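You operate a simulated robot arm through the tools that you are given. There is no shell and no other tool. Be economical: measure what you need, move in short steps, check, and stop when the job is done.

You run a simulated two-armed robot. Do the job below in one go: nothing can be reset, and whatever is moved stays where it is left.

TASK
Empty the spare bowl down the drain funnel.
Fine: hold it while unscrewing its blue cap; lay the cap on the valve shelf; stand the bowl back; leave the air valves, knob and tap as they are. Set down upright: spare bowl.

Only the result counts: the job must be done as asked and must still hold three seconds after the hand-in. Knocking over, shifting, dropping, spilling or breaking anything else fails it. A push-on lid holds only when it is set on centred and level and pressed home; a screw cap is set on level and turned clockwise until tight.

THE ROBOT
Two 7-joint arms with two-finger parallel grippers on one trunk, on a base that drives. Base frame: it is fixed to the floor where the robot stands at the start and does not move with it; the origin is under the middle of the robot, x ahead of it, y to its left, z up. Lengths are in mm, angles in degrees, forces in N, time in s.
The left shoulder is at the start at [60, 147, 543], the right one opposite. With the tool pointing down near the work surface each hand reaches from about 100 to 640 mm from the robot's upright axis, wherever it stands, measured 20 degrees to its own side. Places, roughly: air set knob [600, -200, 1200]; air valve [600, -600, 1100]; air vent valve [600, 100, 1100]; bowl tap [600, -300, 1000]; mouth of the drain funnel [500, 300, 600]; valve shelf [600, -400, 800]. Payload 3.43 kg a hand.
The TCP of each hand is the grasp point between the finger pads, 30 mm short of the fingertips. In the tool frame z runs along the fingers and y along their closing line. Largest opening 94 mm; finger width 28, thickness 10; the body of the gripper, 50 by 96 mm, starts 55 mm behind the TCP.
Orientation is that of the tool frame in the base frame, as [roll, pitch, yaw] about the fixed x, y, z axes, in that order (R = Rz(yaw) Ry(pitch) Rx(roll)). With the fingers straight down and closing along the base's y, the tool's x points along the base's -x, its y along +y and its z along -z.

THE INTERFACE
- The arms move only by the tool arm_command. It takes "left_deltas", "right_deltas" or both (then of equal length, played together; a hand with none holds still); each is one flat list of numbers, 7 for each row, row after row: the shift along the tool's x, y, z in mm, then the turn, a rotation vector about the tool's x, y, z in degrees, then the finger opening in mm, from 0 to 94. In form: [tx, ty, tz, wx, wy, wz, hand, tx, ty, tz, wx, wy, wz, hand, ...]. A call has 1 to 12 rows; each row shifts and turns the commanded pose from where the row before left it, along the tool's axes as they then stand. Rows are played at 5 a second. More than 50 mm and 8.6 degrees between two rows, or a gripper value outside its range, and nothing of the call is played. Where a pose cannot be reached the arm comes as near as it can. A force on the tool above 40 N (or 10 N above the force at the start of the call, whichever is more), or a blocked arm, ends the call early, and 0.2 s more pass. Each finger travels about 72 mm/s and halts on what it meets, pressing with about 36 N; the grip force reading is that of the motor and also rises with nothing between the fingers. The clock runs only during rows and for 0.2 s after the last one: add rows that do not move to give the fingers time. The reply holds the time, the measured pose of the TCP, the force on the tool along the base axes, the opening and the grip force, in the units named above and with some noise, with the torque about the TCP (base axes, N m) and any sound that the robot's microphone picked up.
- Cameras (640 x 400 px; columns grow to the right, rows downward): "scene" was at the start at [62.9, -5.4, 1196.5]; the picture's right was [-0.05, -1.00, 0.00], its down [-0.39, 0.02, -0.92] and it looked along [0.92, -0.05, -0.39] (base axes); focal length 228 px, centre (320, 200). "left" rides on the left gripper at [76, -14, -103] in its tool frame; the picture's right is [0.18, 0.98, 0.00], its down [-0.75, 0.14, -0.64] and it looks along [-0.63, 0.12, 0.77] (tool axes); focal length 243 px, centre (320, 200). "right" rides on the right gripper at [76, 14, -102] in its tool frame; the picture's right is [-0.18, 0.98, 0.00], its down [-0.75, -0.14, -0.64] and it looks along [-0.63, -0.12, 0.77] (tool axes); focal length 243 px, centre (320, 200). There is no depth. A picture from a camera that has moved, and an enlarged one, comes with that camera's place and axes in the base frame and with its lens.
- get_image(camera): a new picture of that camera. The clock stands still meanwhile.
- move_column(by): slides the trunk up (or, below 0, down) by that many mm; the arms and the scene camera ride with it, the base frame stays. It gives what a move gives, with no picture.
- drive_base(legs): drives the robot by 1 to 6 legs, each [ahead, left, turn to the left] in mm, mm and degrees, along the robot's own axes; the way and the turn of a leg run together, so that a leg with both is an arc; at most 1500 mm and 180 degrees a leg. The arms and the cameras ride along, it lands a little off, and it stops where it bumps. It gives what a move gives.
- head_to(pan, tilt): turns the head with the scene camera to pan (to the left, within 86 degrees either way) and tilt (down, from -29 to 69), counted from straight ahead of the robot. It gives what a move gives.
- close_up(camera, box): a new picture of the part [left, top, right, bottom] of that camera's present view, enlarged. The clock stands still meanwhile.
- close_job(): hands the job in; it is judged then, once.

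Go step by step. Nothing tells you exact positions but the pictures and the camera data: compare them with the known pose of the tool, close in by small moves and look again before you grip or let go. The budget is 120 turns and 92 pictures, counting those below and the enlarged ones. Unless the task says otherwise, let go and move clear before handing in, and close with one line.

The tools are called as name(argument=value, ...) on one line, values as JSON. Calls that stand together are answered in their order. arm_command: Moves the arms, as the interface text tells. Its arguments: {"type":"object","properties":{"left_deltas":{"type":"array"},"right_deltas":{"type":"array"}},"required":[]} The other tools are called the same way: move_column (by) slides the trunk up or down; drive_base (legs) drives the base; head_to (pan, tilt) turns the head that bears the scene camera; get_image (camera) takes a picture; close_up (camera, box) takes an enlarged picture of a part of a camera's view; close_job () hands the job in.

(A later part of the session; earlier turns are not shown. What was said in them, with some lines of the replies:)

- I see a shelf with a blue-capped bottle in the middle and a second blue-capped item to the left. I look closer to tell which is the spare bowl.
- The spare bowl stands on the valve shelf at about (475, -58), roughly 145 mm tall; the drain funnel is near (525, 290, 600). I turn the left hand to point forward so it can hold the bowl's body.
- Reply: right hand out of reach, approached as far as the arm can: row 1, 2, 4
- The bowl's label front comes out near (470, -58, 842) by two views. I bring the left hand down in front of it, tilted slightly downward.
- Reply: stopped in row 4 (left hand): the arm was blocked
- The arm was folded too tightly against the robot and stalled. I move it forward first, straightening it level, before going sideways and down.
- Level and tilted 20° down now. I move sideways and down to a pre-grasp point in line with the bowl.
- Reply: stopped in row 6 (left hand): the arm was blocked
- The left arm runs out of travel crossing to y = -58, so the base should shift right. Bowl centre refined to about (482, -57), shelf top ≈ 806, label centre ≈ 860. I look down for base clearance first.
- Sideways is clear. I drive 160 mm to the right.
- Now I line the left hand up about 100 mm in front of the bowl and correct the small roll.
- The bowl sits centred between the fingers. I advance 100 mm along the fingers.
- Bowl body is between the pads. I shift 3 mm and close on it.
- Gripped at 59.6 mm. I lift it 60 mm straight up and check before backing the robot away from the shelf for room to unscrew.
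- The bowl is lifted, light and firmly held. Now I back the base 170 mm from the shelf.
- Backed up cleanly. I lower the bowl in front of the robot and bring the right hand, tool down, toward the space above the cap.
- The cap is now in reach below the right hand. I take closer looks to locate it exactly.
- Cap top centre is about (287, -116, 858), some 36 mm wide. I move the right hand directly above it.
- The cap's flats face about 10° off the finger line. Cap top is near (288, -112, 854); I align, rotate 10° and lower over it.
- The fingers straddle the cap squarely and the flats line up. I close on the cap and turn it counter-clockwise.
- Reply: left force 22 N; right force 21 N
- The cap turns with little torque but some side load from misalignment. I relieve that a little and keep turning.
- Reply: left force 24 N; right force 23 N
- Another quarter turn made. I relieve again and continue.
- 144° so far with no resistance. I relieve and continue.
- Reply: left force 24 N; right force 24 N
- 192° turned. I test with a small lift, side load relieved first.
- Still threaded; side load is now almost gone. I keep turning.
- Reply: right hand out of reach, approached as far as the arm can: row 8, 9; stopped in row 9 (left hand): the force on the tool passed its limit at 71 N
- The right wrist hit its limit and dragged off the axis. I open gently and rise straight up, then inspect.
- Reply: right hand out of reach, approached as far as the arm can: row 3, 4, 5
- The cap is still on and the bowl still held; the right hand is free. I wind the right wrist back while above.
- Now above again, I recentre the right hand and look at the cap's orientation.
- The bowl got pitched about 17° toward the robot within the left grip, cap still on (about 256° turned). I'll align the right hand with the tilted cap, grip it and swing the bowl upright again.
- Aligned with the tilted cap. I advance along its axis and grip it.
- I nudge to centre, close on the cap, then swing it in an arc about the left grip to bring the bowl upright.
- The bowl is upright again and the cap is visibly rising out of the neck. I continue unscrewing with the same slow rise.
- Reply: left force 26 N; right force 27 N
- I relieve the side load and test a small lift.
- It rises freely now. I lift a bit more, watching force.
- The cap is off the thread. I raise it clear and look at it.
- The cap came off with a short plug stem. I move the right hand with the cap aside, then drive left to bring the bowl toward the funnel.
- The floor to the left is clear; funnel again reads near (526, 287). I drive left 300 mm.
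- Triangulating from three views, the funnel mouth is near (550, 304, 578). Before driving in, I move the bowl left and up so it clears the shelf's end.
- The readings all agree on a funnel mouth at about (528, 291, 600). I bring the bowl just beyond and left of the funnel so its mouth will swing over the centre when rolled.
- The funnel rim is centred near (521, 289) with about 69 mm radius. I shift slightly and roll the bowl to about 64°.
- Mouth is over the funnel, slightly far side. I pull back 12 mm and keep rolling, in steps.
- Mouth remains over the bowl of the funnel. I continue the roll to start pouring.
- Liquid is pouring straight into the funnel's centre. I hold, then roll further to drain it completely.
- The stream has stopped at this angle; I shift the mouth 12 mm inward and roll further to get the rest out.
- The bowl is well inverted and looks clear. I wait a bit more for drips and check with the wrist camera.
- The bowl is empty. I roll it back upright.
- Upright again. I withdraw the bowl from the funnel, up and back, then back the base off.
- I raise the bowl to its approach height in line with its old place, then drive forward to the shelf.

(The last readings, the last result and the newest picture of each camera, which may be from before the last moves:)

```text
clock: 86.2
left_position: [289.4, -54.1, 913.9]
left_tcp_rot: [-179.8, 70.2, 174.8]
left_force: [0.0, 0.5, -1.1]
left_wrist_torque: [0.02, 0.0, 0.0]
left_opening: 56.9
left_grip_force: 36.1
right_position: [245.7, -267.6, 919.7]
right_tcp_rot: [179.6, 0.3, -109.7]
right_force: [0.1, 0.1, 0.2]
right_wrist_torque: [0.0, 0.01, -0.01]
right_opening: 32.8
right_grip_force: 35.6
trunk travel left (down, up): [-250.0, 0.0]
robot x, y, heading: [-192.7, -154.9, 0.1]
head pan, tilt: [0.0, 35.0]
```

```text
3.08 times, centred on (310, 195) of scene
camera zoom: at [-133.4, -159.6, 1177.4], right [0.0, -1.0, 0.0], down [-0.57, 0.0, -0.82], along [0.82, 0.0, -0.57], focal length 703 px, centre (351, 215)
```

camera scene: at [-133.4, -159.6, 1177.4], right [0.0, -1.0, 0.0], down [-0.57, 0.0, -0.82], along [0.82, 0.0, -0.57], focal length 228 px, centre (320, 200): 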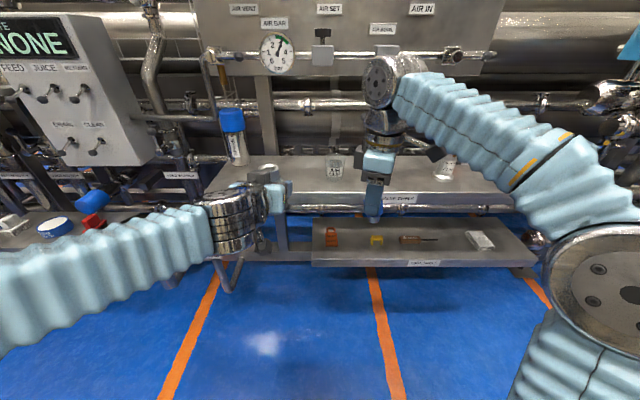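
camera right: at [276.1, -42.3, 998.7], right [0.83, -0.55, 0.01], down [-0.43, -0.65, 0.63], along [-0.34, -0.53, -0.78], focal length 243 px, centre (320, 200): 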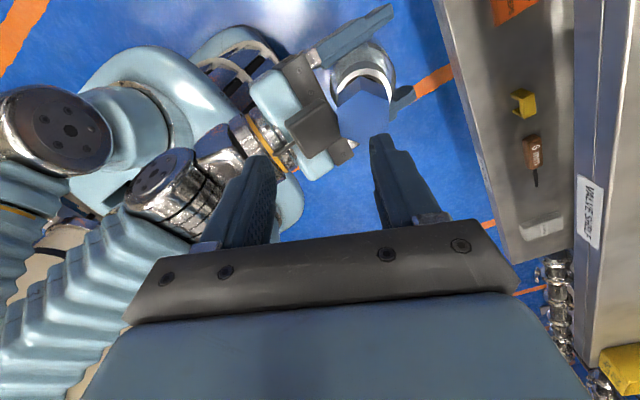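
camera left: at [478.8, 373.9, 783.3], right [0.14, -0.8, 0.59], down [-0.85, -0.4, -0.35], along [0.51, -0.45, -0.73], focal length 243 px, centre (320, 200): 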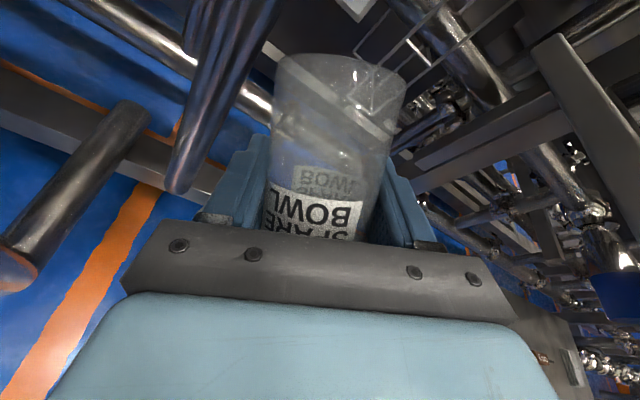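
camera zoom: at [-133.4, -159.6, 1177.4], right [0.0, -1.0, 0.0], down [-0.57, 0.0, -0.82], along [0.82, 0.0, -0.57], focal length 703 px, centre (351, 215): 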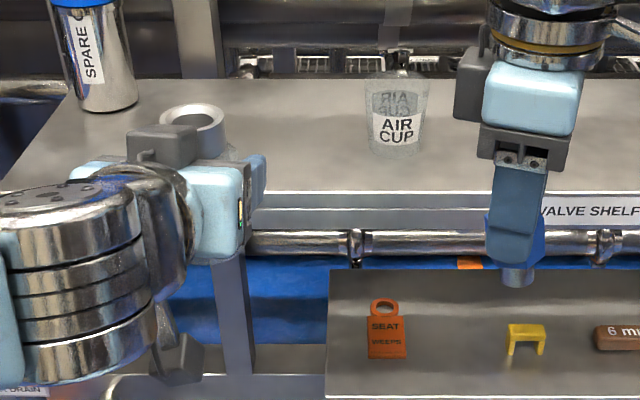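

I check the bowl's lean from the side with the right wrist camera.

get_image(camera="right")

```text
34 pictures are left
camera right: at [207.9, -335.1, 1022.0], right [-0.86, 0.5, 0.01], down [0.39, 0.66, 0.65], along [0.32, 0.56, -0.76], focal length 243 px, centre (320, 200)
```

right: 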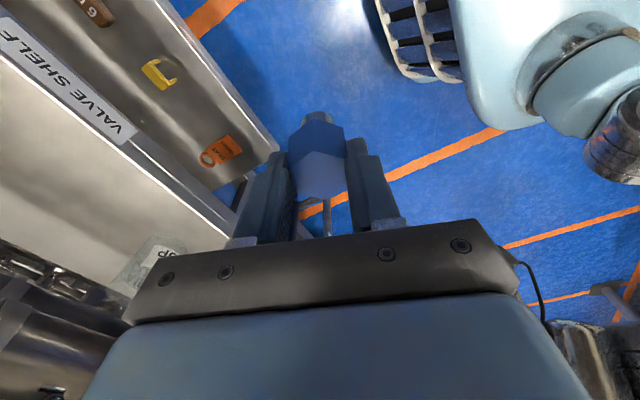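

That view is blocked by the gripper. I go ahead: drive forward, set the cap down first, then use the freed right hand's camera for a side view.

drive_base(legs=[[193, 0, 0]])

get_image(camera="scene")

```text
clock: 87.8
left_position: [481.1, -54.1, 913.3]
left_tcp_rot: [-179.9, 70.3, 174.8]
left_force: [0.1, 0.3, -0.6]
left_wrist_torque: [-0.01, 0.05, 0.03]
left_opening: 57.0
left_grip_force: 36.5
right_position: [438.5, -268.1, 921.2]
right_tcp_rot: [179.7, 0.3, -109.7]
right_force: [-0.6, -0.3, -1.7]
right_wrist_torque: [0.01, -0.03, -0.01]
right_opening: 32.6
right_grip_force: 35.6
trunk travel left (down, up): [-250.0, 0.0]
robot x, y, heading: [-0.1, -159.7, 0.0]
head pan, tilt: [0.0, 35.0]
```

```text
33 pictures are left
camera scene: at [58.7, -159.6, 1177.5], right [0.0, -1.0, 0.0], down [-0.57, 0.0, -0.82], along [0.82, 0.0, -0.57], focal length 228 px, centre (320, 200)
```

scene: 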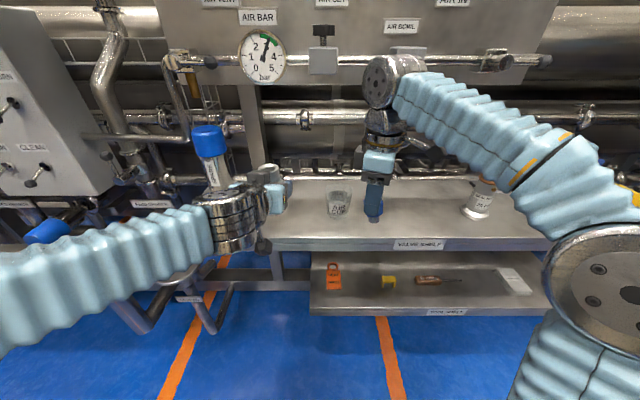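

I move the cap over clear shelf space near (500, -310) and descend part way.

arm_command(right_deltas=[6.4, -23.5, 0, 0, 0, 0, 20, 6.4, -23.5, 0, 0, 0, 0, 20, 6.4, -23.5, 0, 0, 0, 0, 20, 0, 0, 20, 0, 0, 0, 20, 0, 0, 20, 0, 0, 0, 20, 0, 0, 15, 0, 0, 0, 20, 0, 0, 0, 0, 0, 0, 20])

close_up(camera="scene", box=[330, 140, 490, 260])

```text
clock: 88.6
left_position: [479.8, -55.1, 913.6]
left_tcp_rot: [-179.9, 70.4, 174.7]
left_force: [-0.2, -0.1, -1.0]
left_wrist_torque: [0.01, -0.01, -0.02]
left_opening: 56.9
left_grip_force: 36.1
right_position: [489.6, -303.6, 923.5]
right_tcp_rot: [179.3, 0.3, -109.2]
right_force: [-11.8, -1.5, 2.5]
right_wrist_torque: [0.14, -1.0, -0.04]
right_opening: 32.5
right_grip_force: 35.2
trunk travel left (down, up): [-250.0, 0.0]
robot x, y, heading: [3.4, -153.0, -0.1]
head pan, tilt: [0.0, 35.0]
stopped in row 4 (right hand): the force on the tool passed its limit at 49 N (the readings are from after the stop); the commanded pose is now the measured one
```

```text
3.33 times, centred on (410, 200) of scene
camera zoom: at [56.9, -159.8, 1177.6], right [0.0, -1.0, 0.0], down [-0.57, 0.0, -0.82], along [0.82, 0.0, -0.57], focal length 761 px, centre (20, 200)
```

zoom: 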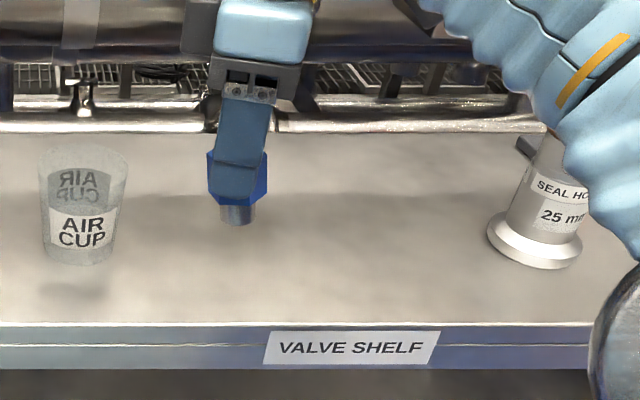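

The hand met something ahead at height — likely the bowl tap. I back off straight away and look.

arm_command(right_deltas=[6.8, 18.8, 0, 0, 0, 0, 20, 6.8, 18.8, 0, 0, 0, 0, 20, 0, 0, 0, 0, 0, 0, 20])

head_to(pan=-10, tilt=20)

close_up(camera="scene", box=[230, 50, 470, 250])

```text
clock: 89.4
left_position: [481.7, -54.6, 913.6]
left_tcp_rot: [-179.9, 70.2, 174.9]
left_force: [0.2, 0.2, -0.9]
left_wrist_torque: [0.0, 0.01, 0.04]
left_opening: 57.3
left_grip_force: 36.3
right_position: [452.5, -303.0, 922.6]
right_tcp_rot: [179.3, 0.4, -109.3]
right_force: [-0.7, 0.0, 0.1]
right_wrist_torque: [0.0, -0.01, -0.01]
right_opening: 32.7
right_grip_force: 35.9
trunk travel left (down, up): [-250.0, 0.0]
robot x, y, heading: [0.6, -159.1, -0.1]
head pan, tilt: [0.0, 35.0]
```

```text
clock: 90.2
left_position: [481.3, -54.4, 913.2]
left_tcp_rot: [-179.8, 70.2, 174.8]
left_force: [0.1, 0.3, -1.2]
left_wrist_torque: [-0.02, 0.0, -0.01]
left_opening: 57.2
left_grip_force: 35.5
right_position: [451.3, -303.6, 921.5]
right_tcp_rot: [179.4, 0.2, -109.3]
right_force: [0.3, 0.7, -0.1]
right_wrist_torque: [0.01, 0.0, -0.02]
right_opening: 32.4
right_grip_force: 36.5
trunk travel left (down, up): [-250.0, 0.0]
robot x, y, heading: [2.4, -157.4, -0.1]
head pan, tilt: [-10.0, 20.0]
```

```text
2.00 times, centred on (350, 150) of scene
camera zoom: at [62.4, -175.7, 1201.2], right [-0.17, -0.98, 0.0], down [-0.34, 0.06, -0.94], along [0.93, -0.16, -0.34], focal length 457 px, centre (260, 300)
```

zoom: 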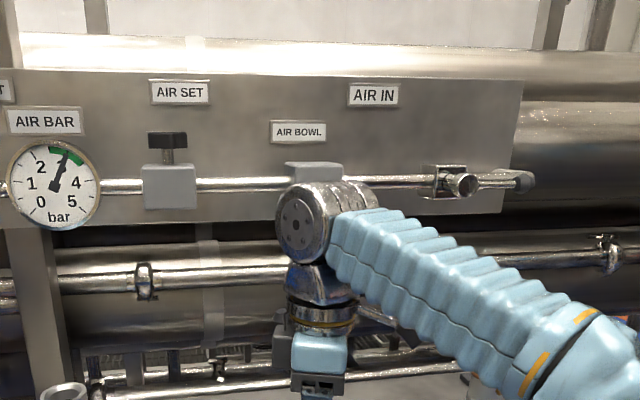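

I slide the right hand further right, away from the air bowl, and check that the tap is unchanged.

arm_command(right_deltas=[30.3, -10.6, 0, 0, 0, 0, 20, 30.3, -10.6, 0, 0, 0, 0, 20, 30.3, -10.6, 0, 0, 0, 0, 20, 0, 0, 0, 0, 0, 0, 20])

close_up(camera="scene", box=[280, 90, 480, 250])

```text
clock: 91.2
left_position: [480.2, -54.9, 913.1]
left_tcp_rot: [-179.9, 70.2, 174.8]
left_force: [0.2, -0.1, -0.6]
left_wrist_torque: [0.02, -0.03, -0.01]
left_opening: 57.0
left_grip_force: 36.2
right_position: [450.7, -400.7, 919.6]
right_tcp_rot: [179.4, 0.3, -109.2]
right_force: [0.2, -0.1, -0.3]
right_wrist_torque: [0.03, 0.02, -0.01]
right_opening: 32.8
right_grip_force: 35.6
trunk travel left (down, up): [-250.0, 0.0]
robot x, y, heading: [-0.1, -160.6, -0.0]
head pan, tilt: [-10.0, 20.0]
```

```text
2.50 times, centred on (380, 170) of scene
camera zoom: at [62.4, -175.9, 1201.3], right [-0.17, -0.98, 0.0], down [-0.34, 0.06, -0.94], along [0.93, -0.16, -0.34], focal length 571 px, centre (170, 275)
```

zoom: 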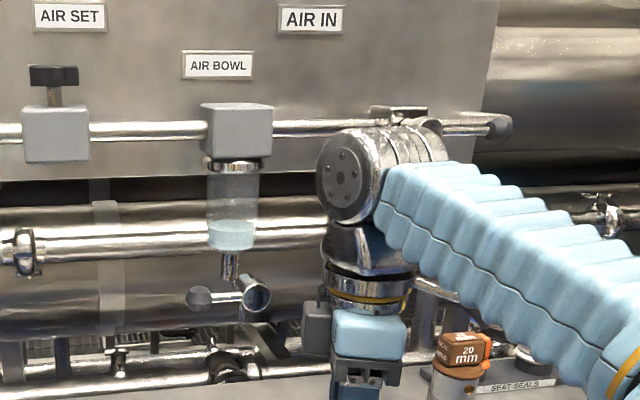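

The tap lever and spout look unchanged, nothing flowing. I place the cap here: forward 22 mm, then down.

arm_command(right_deltas=[-3.7, -10.4, 0, 0, 0, 0, 20, -3.7, -10.4, 0, 0, 0, 0, 20, 0, 0, 15, 0, 0, 0, 20, 0, 0, 15, 0, 0, 0, 20, 0, 0, 15, 0, 0, 0, 20, 0, 0, 10, 0, 0, 0, 20, 0, 0, 0, 0, 0, 0, 20])

head_to(pan=-15, tilt=40)

close_up(camera="scene", box=[280, 110, 480, 270])

```text
clock: 92.8
left_position: [482.2, -54.5, 912.6]
left_tcp_rot: [-179.8, 70.1, 174.8]
left_force: [0.3, -0.1, -0.8]
left_wrist_torque: [-0.01, 0.03, 0.02]
left_opening: 56.8
left_grip_force: 36.1
right_position: [472.5, -402.3, 864.6]
right_tcp_rot: [179.3, 0.4, -109.2]
right_force: [0.1, -0.1, 0.2]
right_wrist_torque: [-0.01, 0.02, 0.0]
right_opening: 32.6
right_grip_force: 36.5
trunk travel left (down, up): [-250.0, 0.0]
robot x, y, heading: [-0.4, -157.2, 0.0]
head pan, tilt: [-10.0, 20.0]
```

```text
clock: 93.6
left_position: [481.4, -54.2, 913.5]
left_tcp_rot: [-179.8, 70.2, 174.8]
left_force: [-0.4, -0.1, -0.7]
left_wrist_torque: [-0.01, -0.02, -0.03]
left_opening: 57.0
left_grip_force: 36.0
right_position: [471.0, -402.1, 864.1]
right_tcp_rot: [179.3, 0.4, -109.2]
right_force: [0.5, -0.5, 0.4]
right_wrist_torque: [0.0, 0.02, 0.04]
right_opening: 32.3
right_grip_force: 36.7
trunk travel left (down, up): [-250.0, 0.0]
robot x, y, heading: [0.8, -158.8, 0.1]
head pan, tilt: [-15.0, 40.0]
```

```text
2.50 times, centred on (380, 190) of scene
camera zoom: at [52.9, -181.6, 1170.0], right [-0.26, -0.97, 0.0], down [-0.62, 0.17, -0.77], along [0.74, -0.2, -0.64], focal length 571 px, centre (170, 225)
```

zoom: 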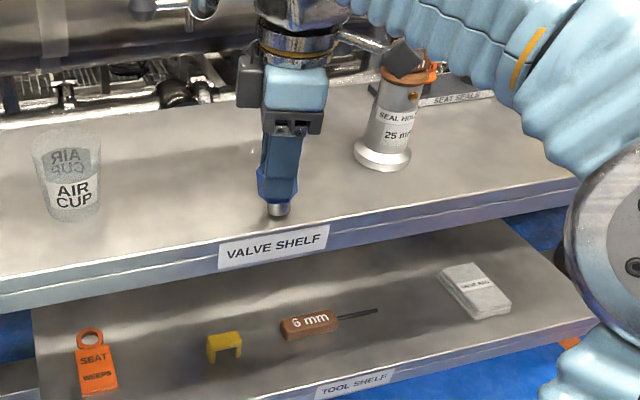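

The cap hangs just above the shelf, a bit inside its front edge. I move 8 mm further in and lower in small steps until it touches.

arm_command(right_deltas=[-2.6, -7.6, 0, 0, 0, 0, 20, 0, 0, 3, 0, 0, 0, 20, 0, 0, 3, 0, 0, 0, 20, 0, 0, 3, 0, 0, 0, 20, 0, 0, 0, 0, 0, 0, 20])

```text
clock: 94.7
left_position: [479.5, -53.7, 913.9]
left_tcp_rot: [-179.7, 70.3, 174.8]
left_force: [-0.4, 0.1, -0.7]
left_wrist_torque: [-0.01, -0.02, -0.01]
left_opening: 56.7
left_grip_force: 35.6
right_position: [480.5, -401.5, 861.7]
right_tcp_rot: [179.9, 0.5, -109.2]
right_force: [-2.6, -0.4, 17.3]
right_wrist_torque: [0.04, 0.16, 0.02]
right_opening: 32.5
right_grip_force: 36.7
trunk travel left (down, up): [-250.0, 0.0]
robot x, y, heading: [-0.5, -159.7, -0.2]
head pan, tilt: [-15.0, 40.0]
stopped in row 5 (right hand): the force on the tool passed its limit at 42 N (the readings are from after the stop); the commanded pose is now the measured one
```

It rests on the shelf. I ease off 1 mm, open, and check.

arm_command(right_deltas=[0, 0, -0.8, 0, 0, 0, 20, 0, 0, 0, 0, 0, 0, 34, 0, 0, 0, 0, 0, 0, 38, 0, 0, 0, 0, 0, 0, 50, 0, 0, 0, 0, 0, 0, 60, 0, 0, 0, 0, 0, 0, 60])

close_up(camera="scene", box=[330, 150, 450, 250])

```text
clock: 96.1
left_position: [482.4, -54.6, 912.1]
left_tcp_rot: [-179.8, 70.2, 174.8]
left_force: [0.6, -1.0, -0.9]
left_wrist_torque: [0.03, 0.0, -0.01]
left_opening: 57.0
left_grip_force: 35.9
right_position: [481.9, -402.0, 860.5]
right_tcp_rot: [179.7, 0.5, -109.3]
right_force: [-0.3, 0.7, 1.2]
right_wrist_torque: [0.04, 0.01, 0.01]
right_opening: 60.1
right_grip_force: 0.0
trunk travel left (down, up): [-250.0, 0.0]
robot x, y, heading: [2.5, -157.6, -0.1]
head pan, tilt: [-15.0, 40.0]
```

```text
4.00 times, centred on (390, 200) of scene
camera zoom: at [52.8, -181.6, 1169.9], right [-0.26, -0.97, 0.0], down [-0.62, 0.17, -0.77], along [0.74, -0.2, -0.64], focal length 914 px, centre (40, 200)
```

zoom: 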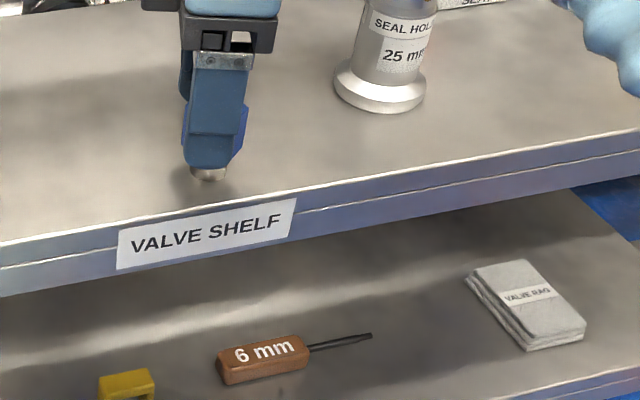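

The cap stands on its stem. I raise the right hand straight up and back.

arm_command(right_deltas=[0, 0, -10, 0, 0, 0, 60, 0, 0, -20, 0, 0, 0, 60, 0, 0, -20, 0, 0, 0, 60, 10, 28, 0, 0, 0, 0, 60, 10, 28, 0, 0, 0, 0, 60, 10, 28, 0, 0, 0, 0, 60, 0, 0, 0, 0, 0, 0, 60])

get_image(camera="scene")

get_image(camera="left")

```text
clock: 97.7
left_position: [481.1, -54.7, 912.6]
left_tcp_rot: [-179.8, 70.3, 174.8]
left_force: [-0.1, 0.5, -1.4]
left_wrist_torque: [0.0, 0.0, -0.01]
left_opening: 56.9
left_grip_force: 35.7
right_position: [389.1, -402.8, 909.5]
right_tcp_rot: [179.6, 0.5, -109.2]
right_force: [-1.5, -0.1, 0.3]
right_wrist_torque: [0.01, 0.02, -0.04]
right_opening: 60.0
right_grip_force: 0.1
trunk travel left (down, up): [-250.0, 0.0]
robot x, y, heading: [-2.4, -160.1, -0.1]
head pan, tilt: [-15.0, 40.0]
```

```text
27 pictures are left
camera scene: at [52.7, -181.7, 1169.9], right [-0.26, -0.97, 0.0], down [-0.62, 0.17, -0.77], along [0.74, -0.2, -0.64], focal length 228 px, centre (320, 200)
```

scene: 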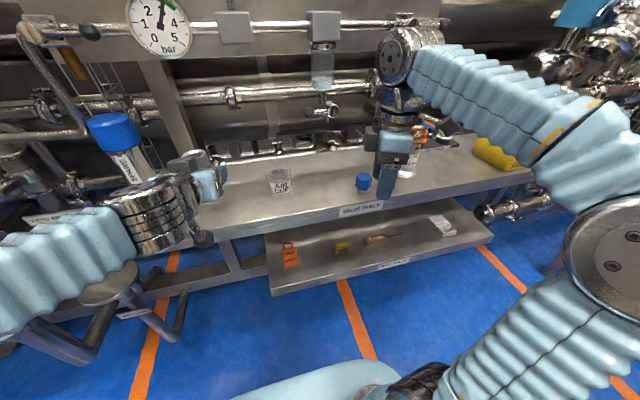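

```text
26 pictures are left
camera left: at [359.5, -57.6, 877.0], right [0.03, 0.98, -0.17], down [-0.33, 0.17, 0.93], along [0.94, 0.03, 0.33], focal length 243 px, centre (320, 200)
```

left: 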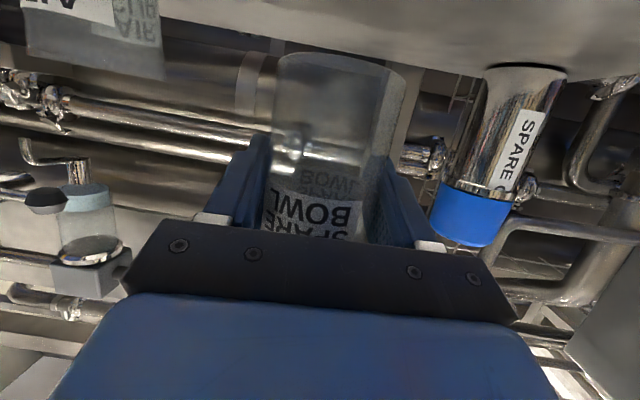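

The cap stands on the shelf well clear. To judge the bowl's lean before setting it down, I tilt the right hand so its camera looks across at the bowl from the side.

arm_command(right_deltas=[0, 0, 0, 0, -8.5, 0, 60, 0, 0, 0, 0, -8.5, 0, 60, 0, 0, 0, 0, -8.5, 0, 60, 0, 0, 0, 0, -8.5, 0, 60, 0, 0, 0, 0, -8.5, 0, 60, 0, 0, 0, 0, -8.5, 0, 60, 0, 0, 0, 0, 0, 0, 60])

get_image(camera="right")

```text
clock: 99.3
left_position: [481.3, -53.9, 913.6]
left_tcp_rot: [-179.7, 70.1, 174.8]
left_force: [-0.7, 0.5, -1.2]
left_wrist_torque: [0.02, -0.01, -0.03]
left_opening: 57.0
left_grip_force: 35.4
right_position: [392.3, -402.5, 909.6]
right_tcp_rot: [179.5, 51.6, -109.6]
right_force: [0.1, -0.2, 0.8]
right_wrist_torque: [0.01, 0.02, 0.01]
right_opening: 60.0
right_grip_force: 0.1
trunk travel left (down, up): [-250.0, 0.0]
robot x, y, heading: [1.1, -157.2, 0.4]
head pan, tilt: [-15.0, 40.0]
```

```text
25 pictures are left
camera right: at [336.4, -518.5, 913.7], right [-0.89, 0.43, 0.15], down [0.13, -0.08, 0.99], along [0.44, 0.9, 0.02], focal length 243 px, centre (320, 200)
```

right: 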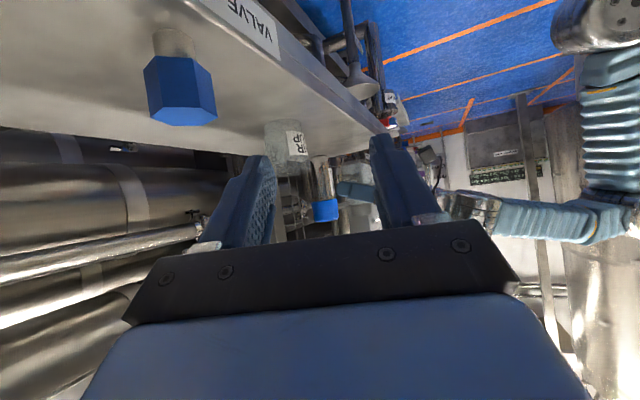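

close_up(camera="right", box=[280, 140, 400, 250])

```text
3.64 times, centred on (340, 195) of right
camera zoom: at [336.4, -518.5, 913.7], right [-0.89, 0.43, 0.15], down [0.13, -0.08, 0.99], along [0.44, 0.9, 0.02], focal length 882 px, centre (247, 218)
```

zoom: 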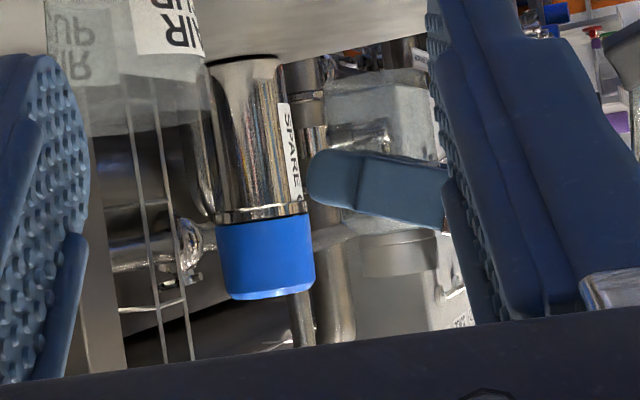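

close_up(camera="right", box=[330, 150, 375, 225])

```text
5.33 times, centred on (352, 188) of right
camera zoom: at [336.4, -518.5, 913.7], right [-0.89, 0.43, 0.15], down [0.13, -0.08, 0.99], along [0.44, 0.9, 0.02], focal length 1294 px, centre (147, 267)
```

zoom: 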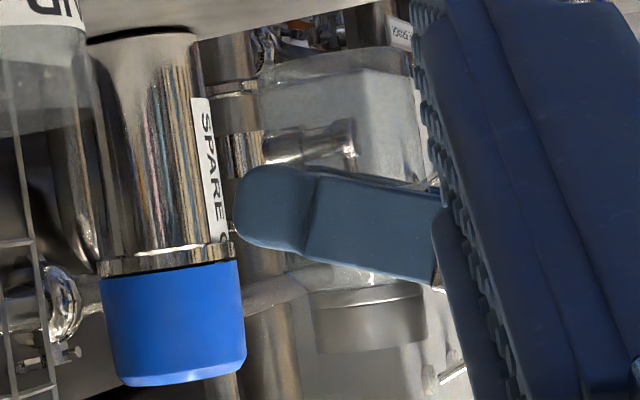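

From the side the bowl is upright within about 4°. I lower it over its old spot, then in fine steps to contact.

arm_command(left_deltas=[14.1, 0, 5.05, 0, 0, 0, 40, 14.1, 0, 5.05, 0, 0, 0, 40, 14.1, 0, 5.05, 0, 0, 0, 40, 0, 0, 0, 0, 0, 0, 40])

close_up(camera="right", box=[320, 130, 390, 225])

```text
clock: 100.3
left_position: [479.4, -55.0, 866.0]
left_tcp_rot: [-179.9, 70.2, 174.8]
left_force: [0.2, -0.4, -1.6]
left_wrist_torque: [-0.01, -0.03, -0.01]
left_opening: 57.1
left_grip_force: 35.7
right_position: [391.3, -402.7, 909.6]
right_tcp_rot: [179.6, 51.5, -109.6]
right_force: [0.5, -0.9, -0.5]
right_wrist_torque: [0.01, -0.01, -0.01]
right_opening: 59.7
right_grip_force: 0.1
trunk travel left (down, up): [-250.0, 0.0]
robot x, y, heading: [0.5, -161.1, 0.2]
head pan, tilt: [-15.0, 40.0]
```

```text
4.21 times, centred on (355, 178) of right
camera zoom: at [336.5, -518.4, 913.9], right [-0.89, 0.43, 0.15], down [0.13, -0.08, 0.99], along [0.44, 0.9, 0.02], focal length 1022 px, centre (173, 295)
```

zoom: 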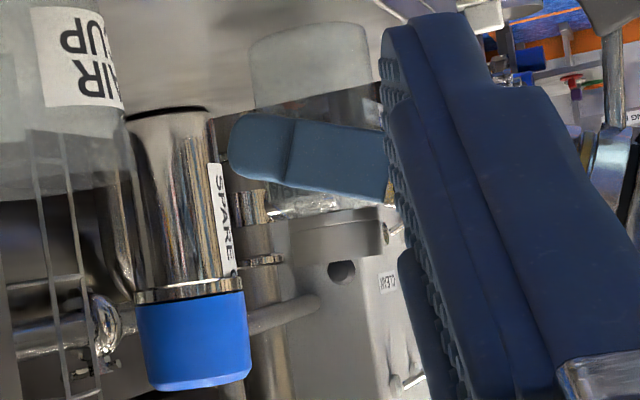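

The bowl looks upright from the side. Now fine steps down to contact.

arm_command(left_deltas=[2.8, 0, 1, 0, 0, 0, 40, 2.8, 0, 1, 0, 0, 0, 40, 1.9, 0, 0.7, 0, 0, 0, 40, 1.9, 0, 0.7, 0, 0, 0, 40, 0, 0, 0, 0, 0, 0, 40])

```text
clock: 101.5
left_position: [481.8, -54.3, 858.5]
left_tcp_rot: [-179.8, 70.3, 174.8]
left_force: [1.4, -0.1, -1.2]
left_wrist_torque: [0.01, 0.01, 0.03]
left_opening: 57.3
left_grip_force: 36.1
right_position: [391.9, -402.8, 909.7]
right_tcp_rot: [179.5, 51.6, -109.6]
right_force: [0.2, -0.1, 0.2]
right_wrist_torque: [0.02, -0.02, 0.0]
right_opening: 60.1
right_grip_force: 0.1
trunk travel left (down, up): [-250.0, 0.0]
robot x, y, heading: [-2.2, -159.7, 0.2]
head pan, tilt: [-15.0, 40.0]
```

arm_command(left_deltas=[1.4, 0, 0.5, 0, 0, 0, 40, 1.4, 0, 0.5, 0, 0, 0, 40, 1.4, 0, 0.5, 0, 0, 0, 40, 0, 0, 0, 0, 0, 0, 40])

close_up(camera="right", box=[320, 130, 390, 225])

```text
clock: 102.5
left_position: [481.3, -54.2, 856.0]
left_tcp_rot: [179.9, 70.4, 174.7]
left_force: [8.4, 0.4, 22.4]
left_wrist_torque: [0.08, 0.29, -0.01]
left_opening: 56.9
left_grip_force: 36.0
right_position: [390.7, -402.2, 910.6]
right_tcp_rot: [179.6, 51.5, -109.6]
right_force: [-0.4, 0.6, -0.9]
right_wrist_torque: [0.03, 0.02, -0.02]
right_opening: 60.3
right_grip_force: 0.0
trunk travel left (down, up): [-250.0, 0.0]
robot x, y, heading: [-0.3, -159.5, -0.2]
head pan, tilt: [-15.0, 40.0]
```

```text
4.21 times, centred on (355, 178) of right
camera zoom: at [336.1, -518.6, 914.3], right [-0.89, 0.43, 0.15], down [0.13, -0.08, 0.99], along [0.44, 0.9, 0.02], focal length 1022 px, centre (173, 295)
```

zoom: 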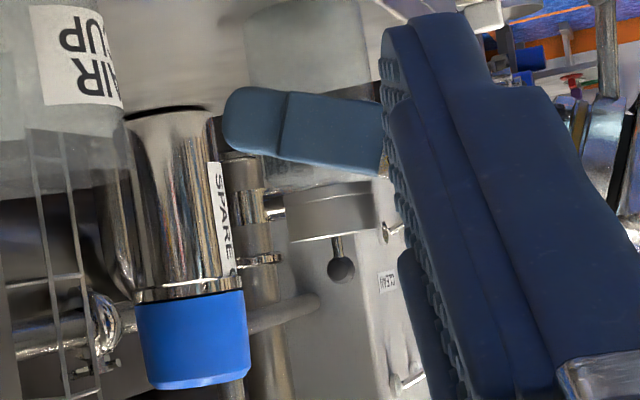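

Contact with the shelf. I ease off slightly, then open the left fingers gradually.

arm_command(left_deltas=[-1.0, 0, -0.35, 0, 0, 0, 40, 0, 0, 0, 0, 0, 0, 56, 0, 0, 0, 0, 0, 0, 59, 0, 0, 0, 0, 0, 0, 64, 0, 0, 0, 0, 0, 0, 80, 0, 0, 0, 0, 0, 0, 94, 0, 0, 0, 0, 0, 0, 94])

close_up(camera="right", box=[320, 130, 390, 225])

get_image(camera="left")

```text
clock: 104.1
left_position: [481.3, -54.7, 853.8]
left_tcp_rot: [-179.8, 70.3, 174.8]
left_force: [-0.1, 1.0, -0.5]
left_wrist_torque: [0.02, 0.01, 0.02]
left_opening: 94.2
left_grip_force: 0.1
right_position: [391.7, -402.9, 910.3]
right_tcp_rot: [179.6, 51.5, -109.5]
right_force: [-0.6, 0.7, 0.3]
right_wrist_torque: [0.01, 0.01, -0.01]
right_opening: 60.0
right_grip_force: 0.0
trunk travel left (down, up): [-250.0, 0.0]
robot x, y, heading: [-1.0, -161.3, -0.3]
head pan, tilt: [-15.0, 40.0]
```

```text
4.21 times, centred on (355, 178) of right
camera zoom: at [336.4, -518.4, 913.9], right [-0.89, 0.43, 0.15], down [0.13, -0.08, 0.99], along [0.44, 0.9, 0.02], focal length 1022 px, centre (173, 295)
```

zoom: 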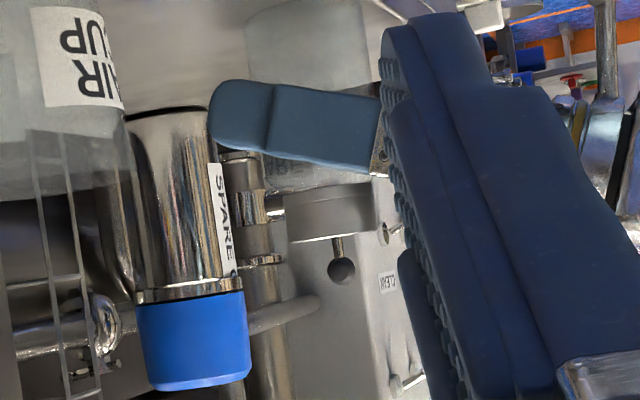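

```text
19 pictures are left
camera left: at [359.4, -58.6, 818.7], right [0.03, 0.98, -0.17], down [-0.33, 0.17, 0.93], along [0.94, 0.03, 0.33], focal length 243 px, centre (320, 200)
```

left: 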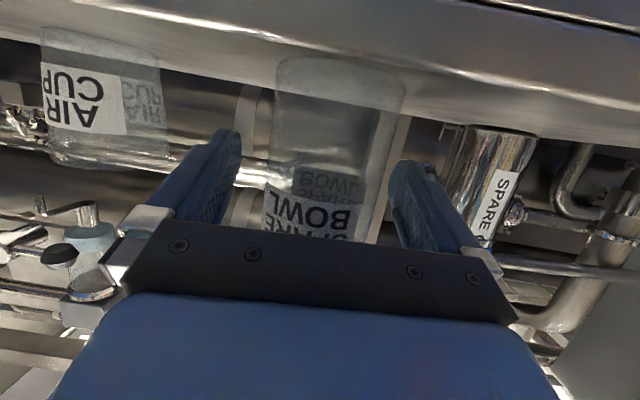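

The bowl stands free and upright. I withdraw the left hand straight back.

arm_command(left_deltas=[0, 0, -15, 0, 0, 0, 94, 0, 0, -25, 0, 0, 0, 94, 0, 0, -25, 0, 0, 0, 94, 0, 0, -25, 0, 0, 0, 94, 0, 0, -20, 0, 0, 0, 94, 0, 0, 0, 0, 0, 0, 94])

head_to(pan=0, tilt=30)

drive_base(legs=[[-120, 0, 0]])

get_image(camera="scene")

close_up(camera="scene", box=[220, 110, 420, 250])

```text
clock: 105.5
left_position: [376.6, -44.8, 890.7]
left_tcp_rot: [-179.8, 70.1, 174.8]
left_force: [-0.4, -0.6, -0.5]
left_wrist_torque: [0.0, -0.02, 0.0]
left_opening: 94.1
left_grip_force: 0.0
right_position: [391.2, -402.8, 911.0]
right_tcp_rot: [179.6, 51.5, -109.6]
right_force: [0.4, -0.7, 0.1]
right_wrist_torque: [0.0, 0.01, -0.01]
right_opening: 60.0
right_grip_force: 0.1
trunk travel left (down, up): [-250.0, 0.0]
robot x, y, heading: [-1.1, -157.7, -0.3]
head pan, tilt: [-15.0, 40.0]
```

```text
clock: 106.3
left_position: [376.3, -45.5, 892.9]
left_tcp_rot: [-179.8, 70.1, 174.8]
left_force: [0.2, -0.4, -0.4]
left_wrist_torque: [0.01, 0.01, -0.01]
left_opening: 94.2
left_grip_force: 0.2
right_position: [391.8, -403.0, 909.7]
right_tcp_rot: [179.6, 51.5, -109.6]
right_force: [0.4, -0.8, 0.8]
right_wrist_torque: [-0.01, 0.0, 0.0]
right_opening: 60.1
right_grip_force: 0.0
trunk travel left (down, up): [-250.0, 0.0]
robot x, y, heading: [0.1, -156.8, -0.2]
head pan, tilt: [0.0, 30.0]
```

```text
clock: 107.5
left_position: [255.8, -45.5, 891.9]
left_tcp_rot: [-179.8, 70.1, 175.0]
left_force: [-0.8, -0.3, -0.1]
left_wrist_torque: [0.03, 0.0, -0.02]
left_opening: 93.9
left_grip_force: 0.0
right_position: [270.8, -400.8, 909.5]
right_tcp_rot: [179.6, 51.5, -109.6]
right_force: [0.4, 0.2, 0.0]
right_wrist_torque: [0.0, 0.0, 0.01]
right_opening: 60.0
right_grip_force: 0.1
trunk travel left (down, up): [-250.0, 0.0]
robot x, y, heading: [-117.8, -158.8, -0.1]
head pan, tilt: [0.0, 30.0]
```

```text
18 pictures are left
camera scene: at [-60.6, -159.6, 1185.2], right [0.0, -1.0, 0.0], down [-0.5, 0.0, -0.87], along [0.87, 0.0, -0.5], focal length 228 px, centre (320, 200)
```

scene: 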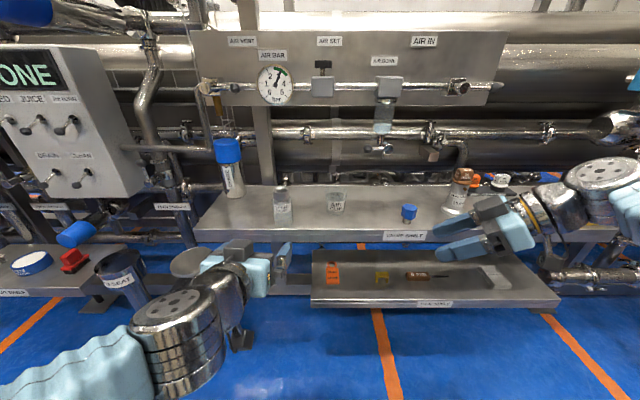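

```text
2.86 times, centred on (320, 180) of scene
camera zoom: at [-60.6, -159.6, 1185.2], right [0.0, -1.0, 0.0], down [-0.5, 0.0, -0.87], along [0.87, 0.0, -0.5], focal length 652 px, centre (320, 257)
```

zoom: 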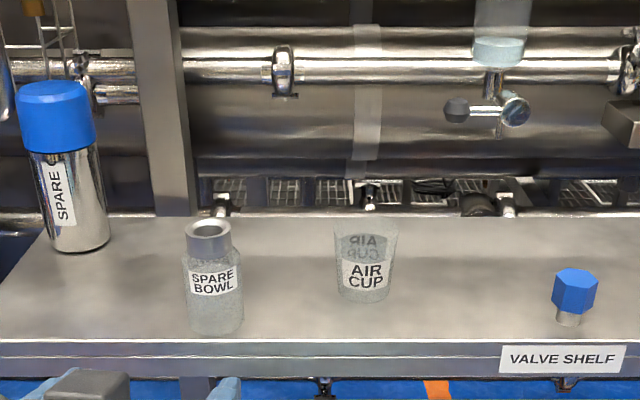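

The emptied spare bowl stands upright in its old place. The cap stands on the valve shelf, the tap and valves look as they were, and both hands are clear. I hand in.

close_job()

```text
The job is handed in.
```

The spare bowl was emptied into the drain funnel and is back upright on the valve shelf, with its blue cap set down beside it; the right hand briefly bumped something near the bowl tap (about 49 N), and the tap and valves looked unchanged afterwards.
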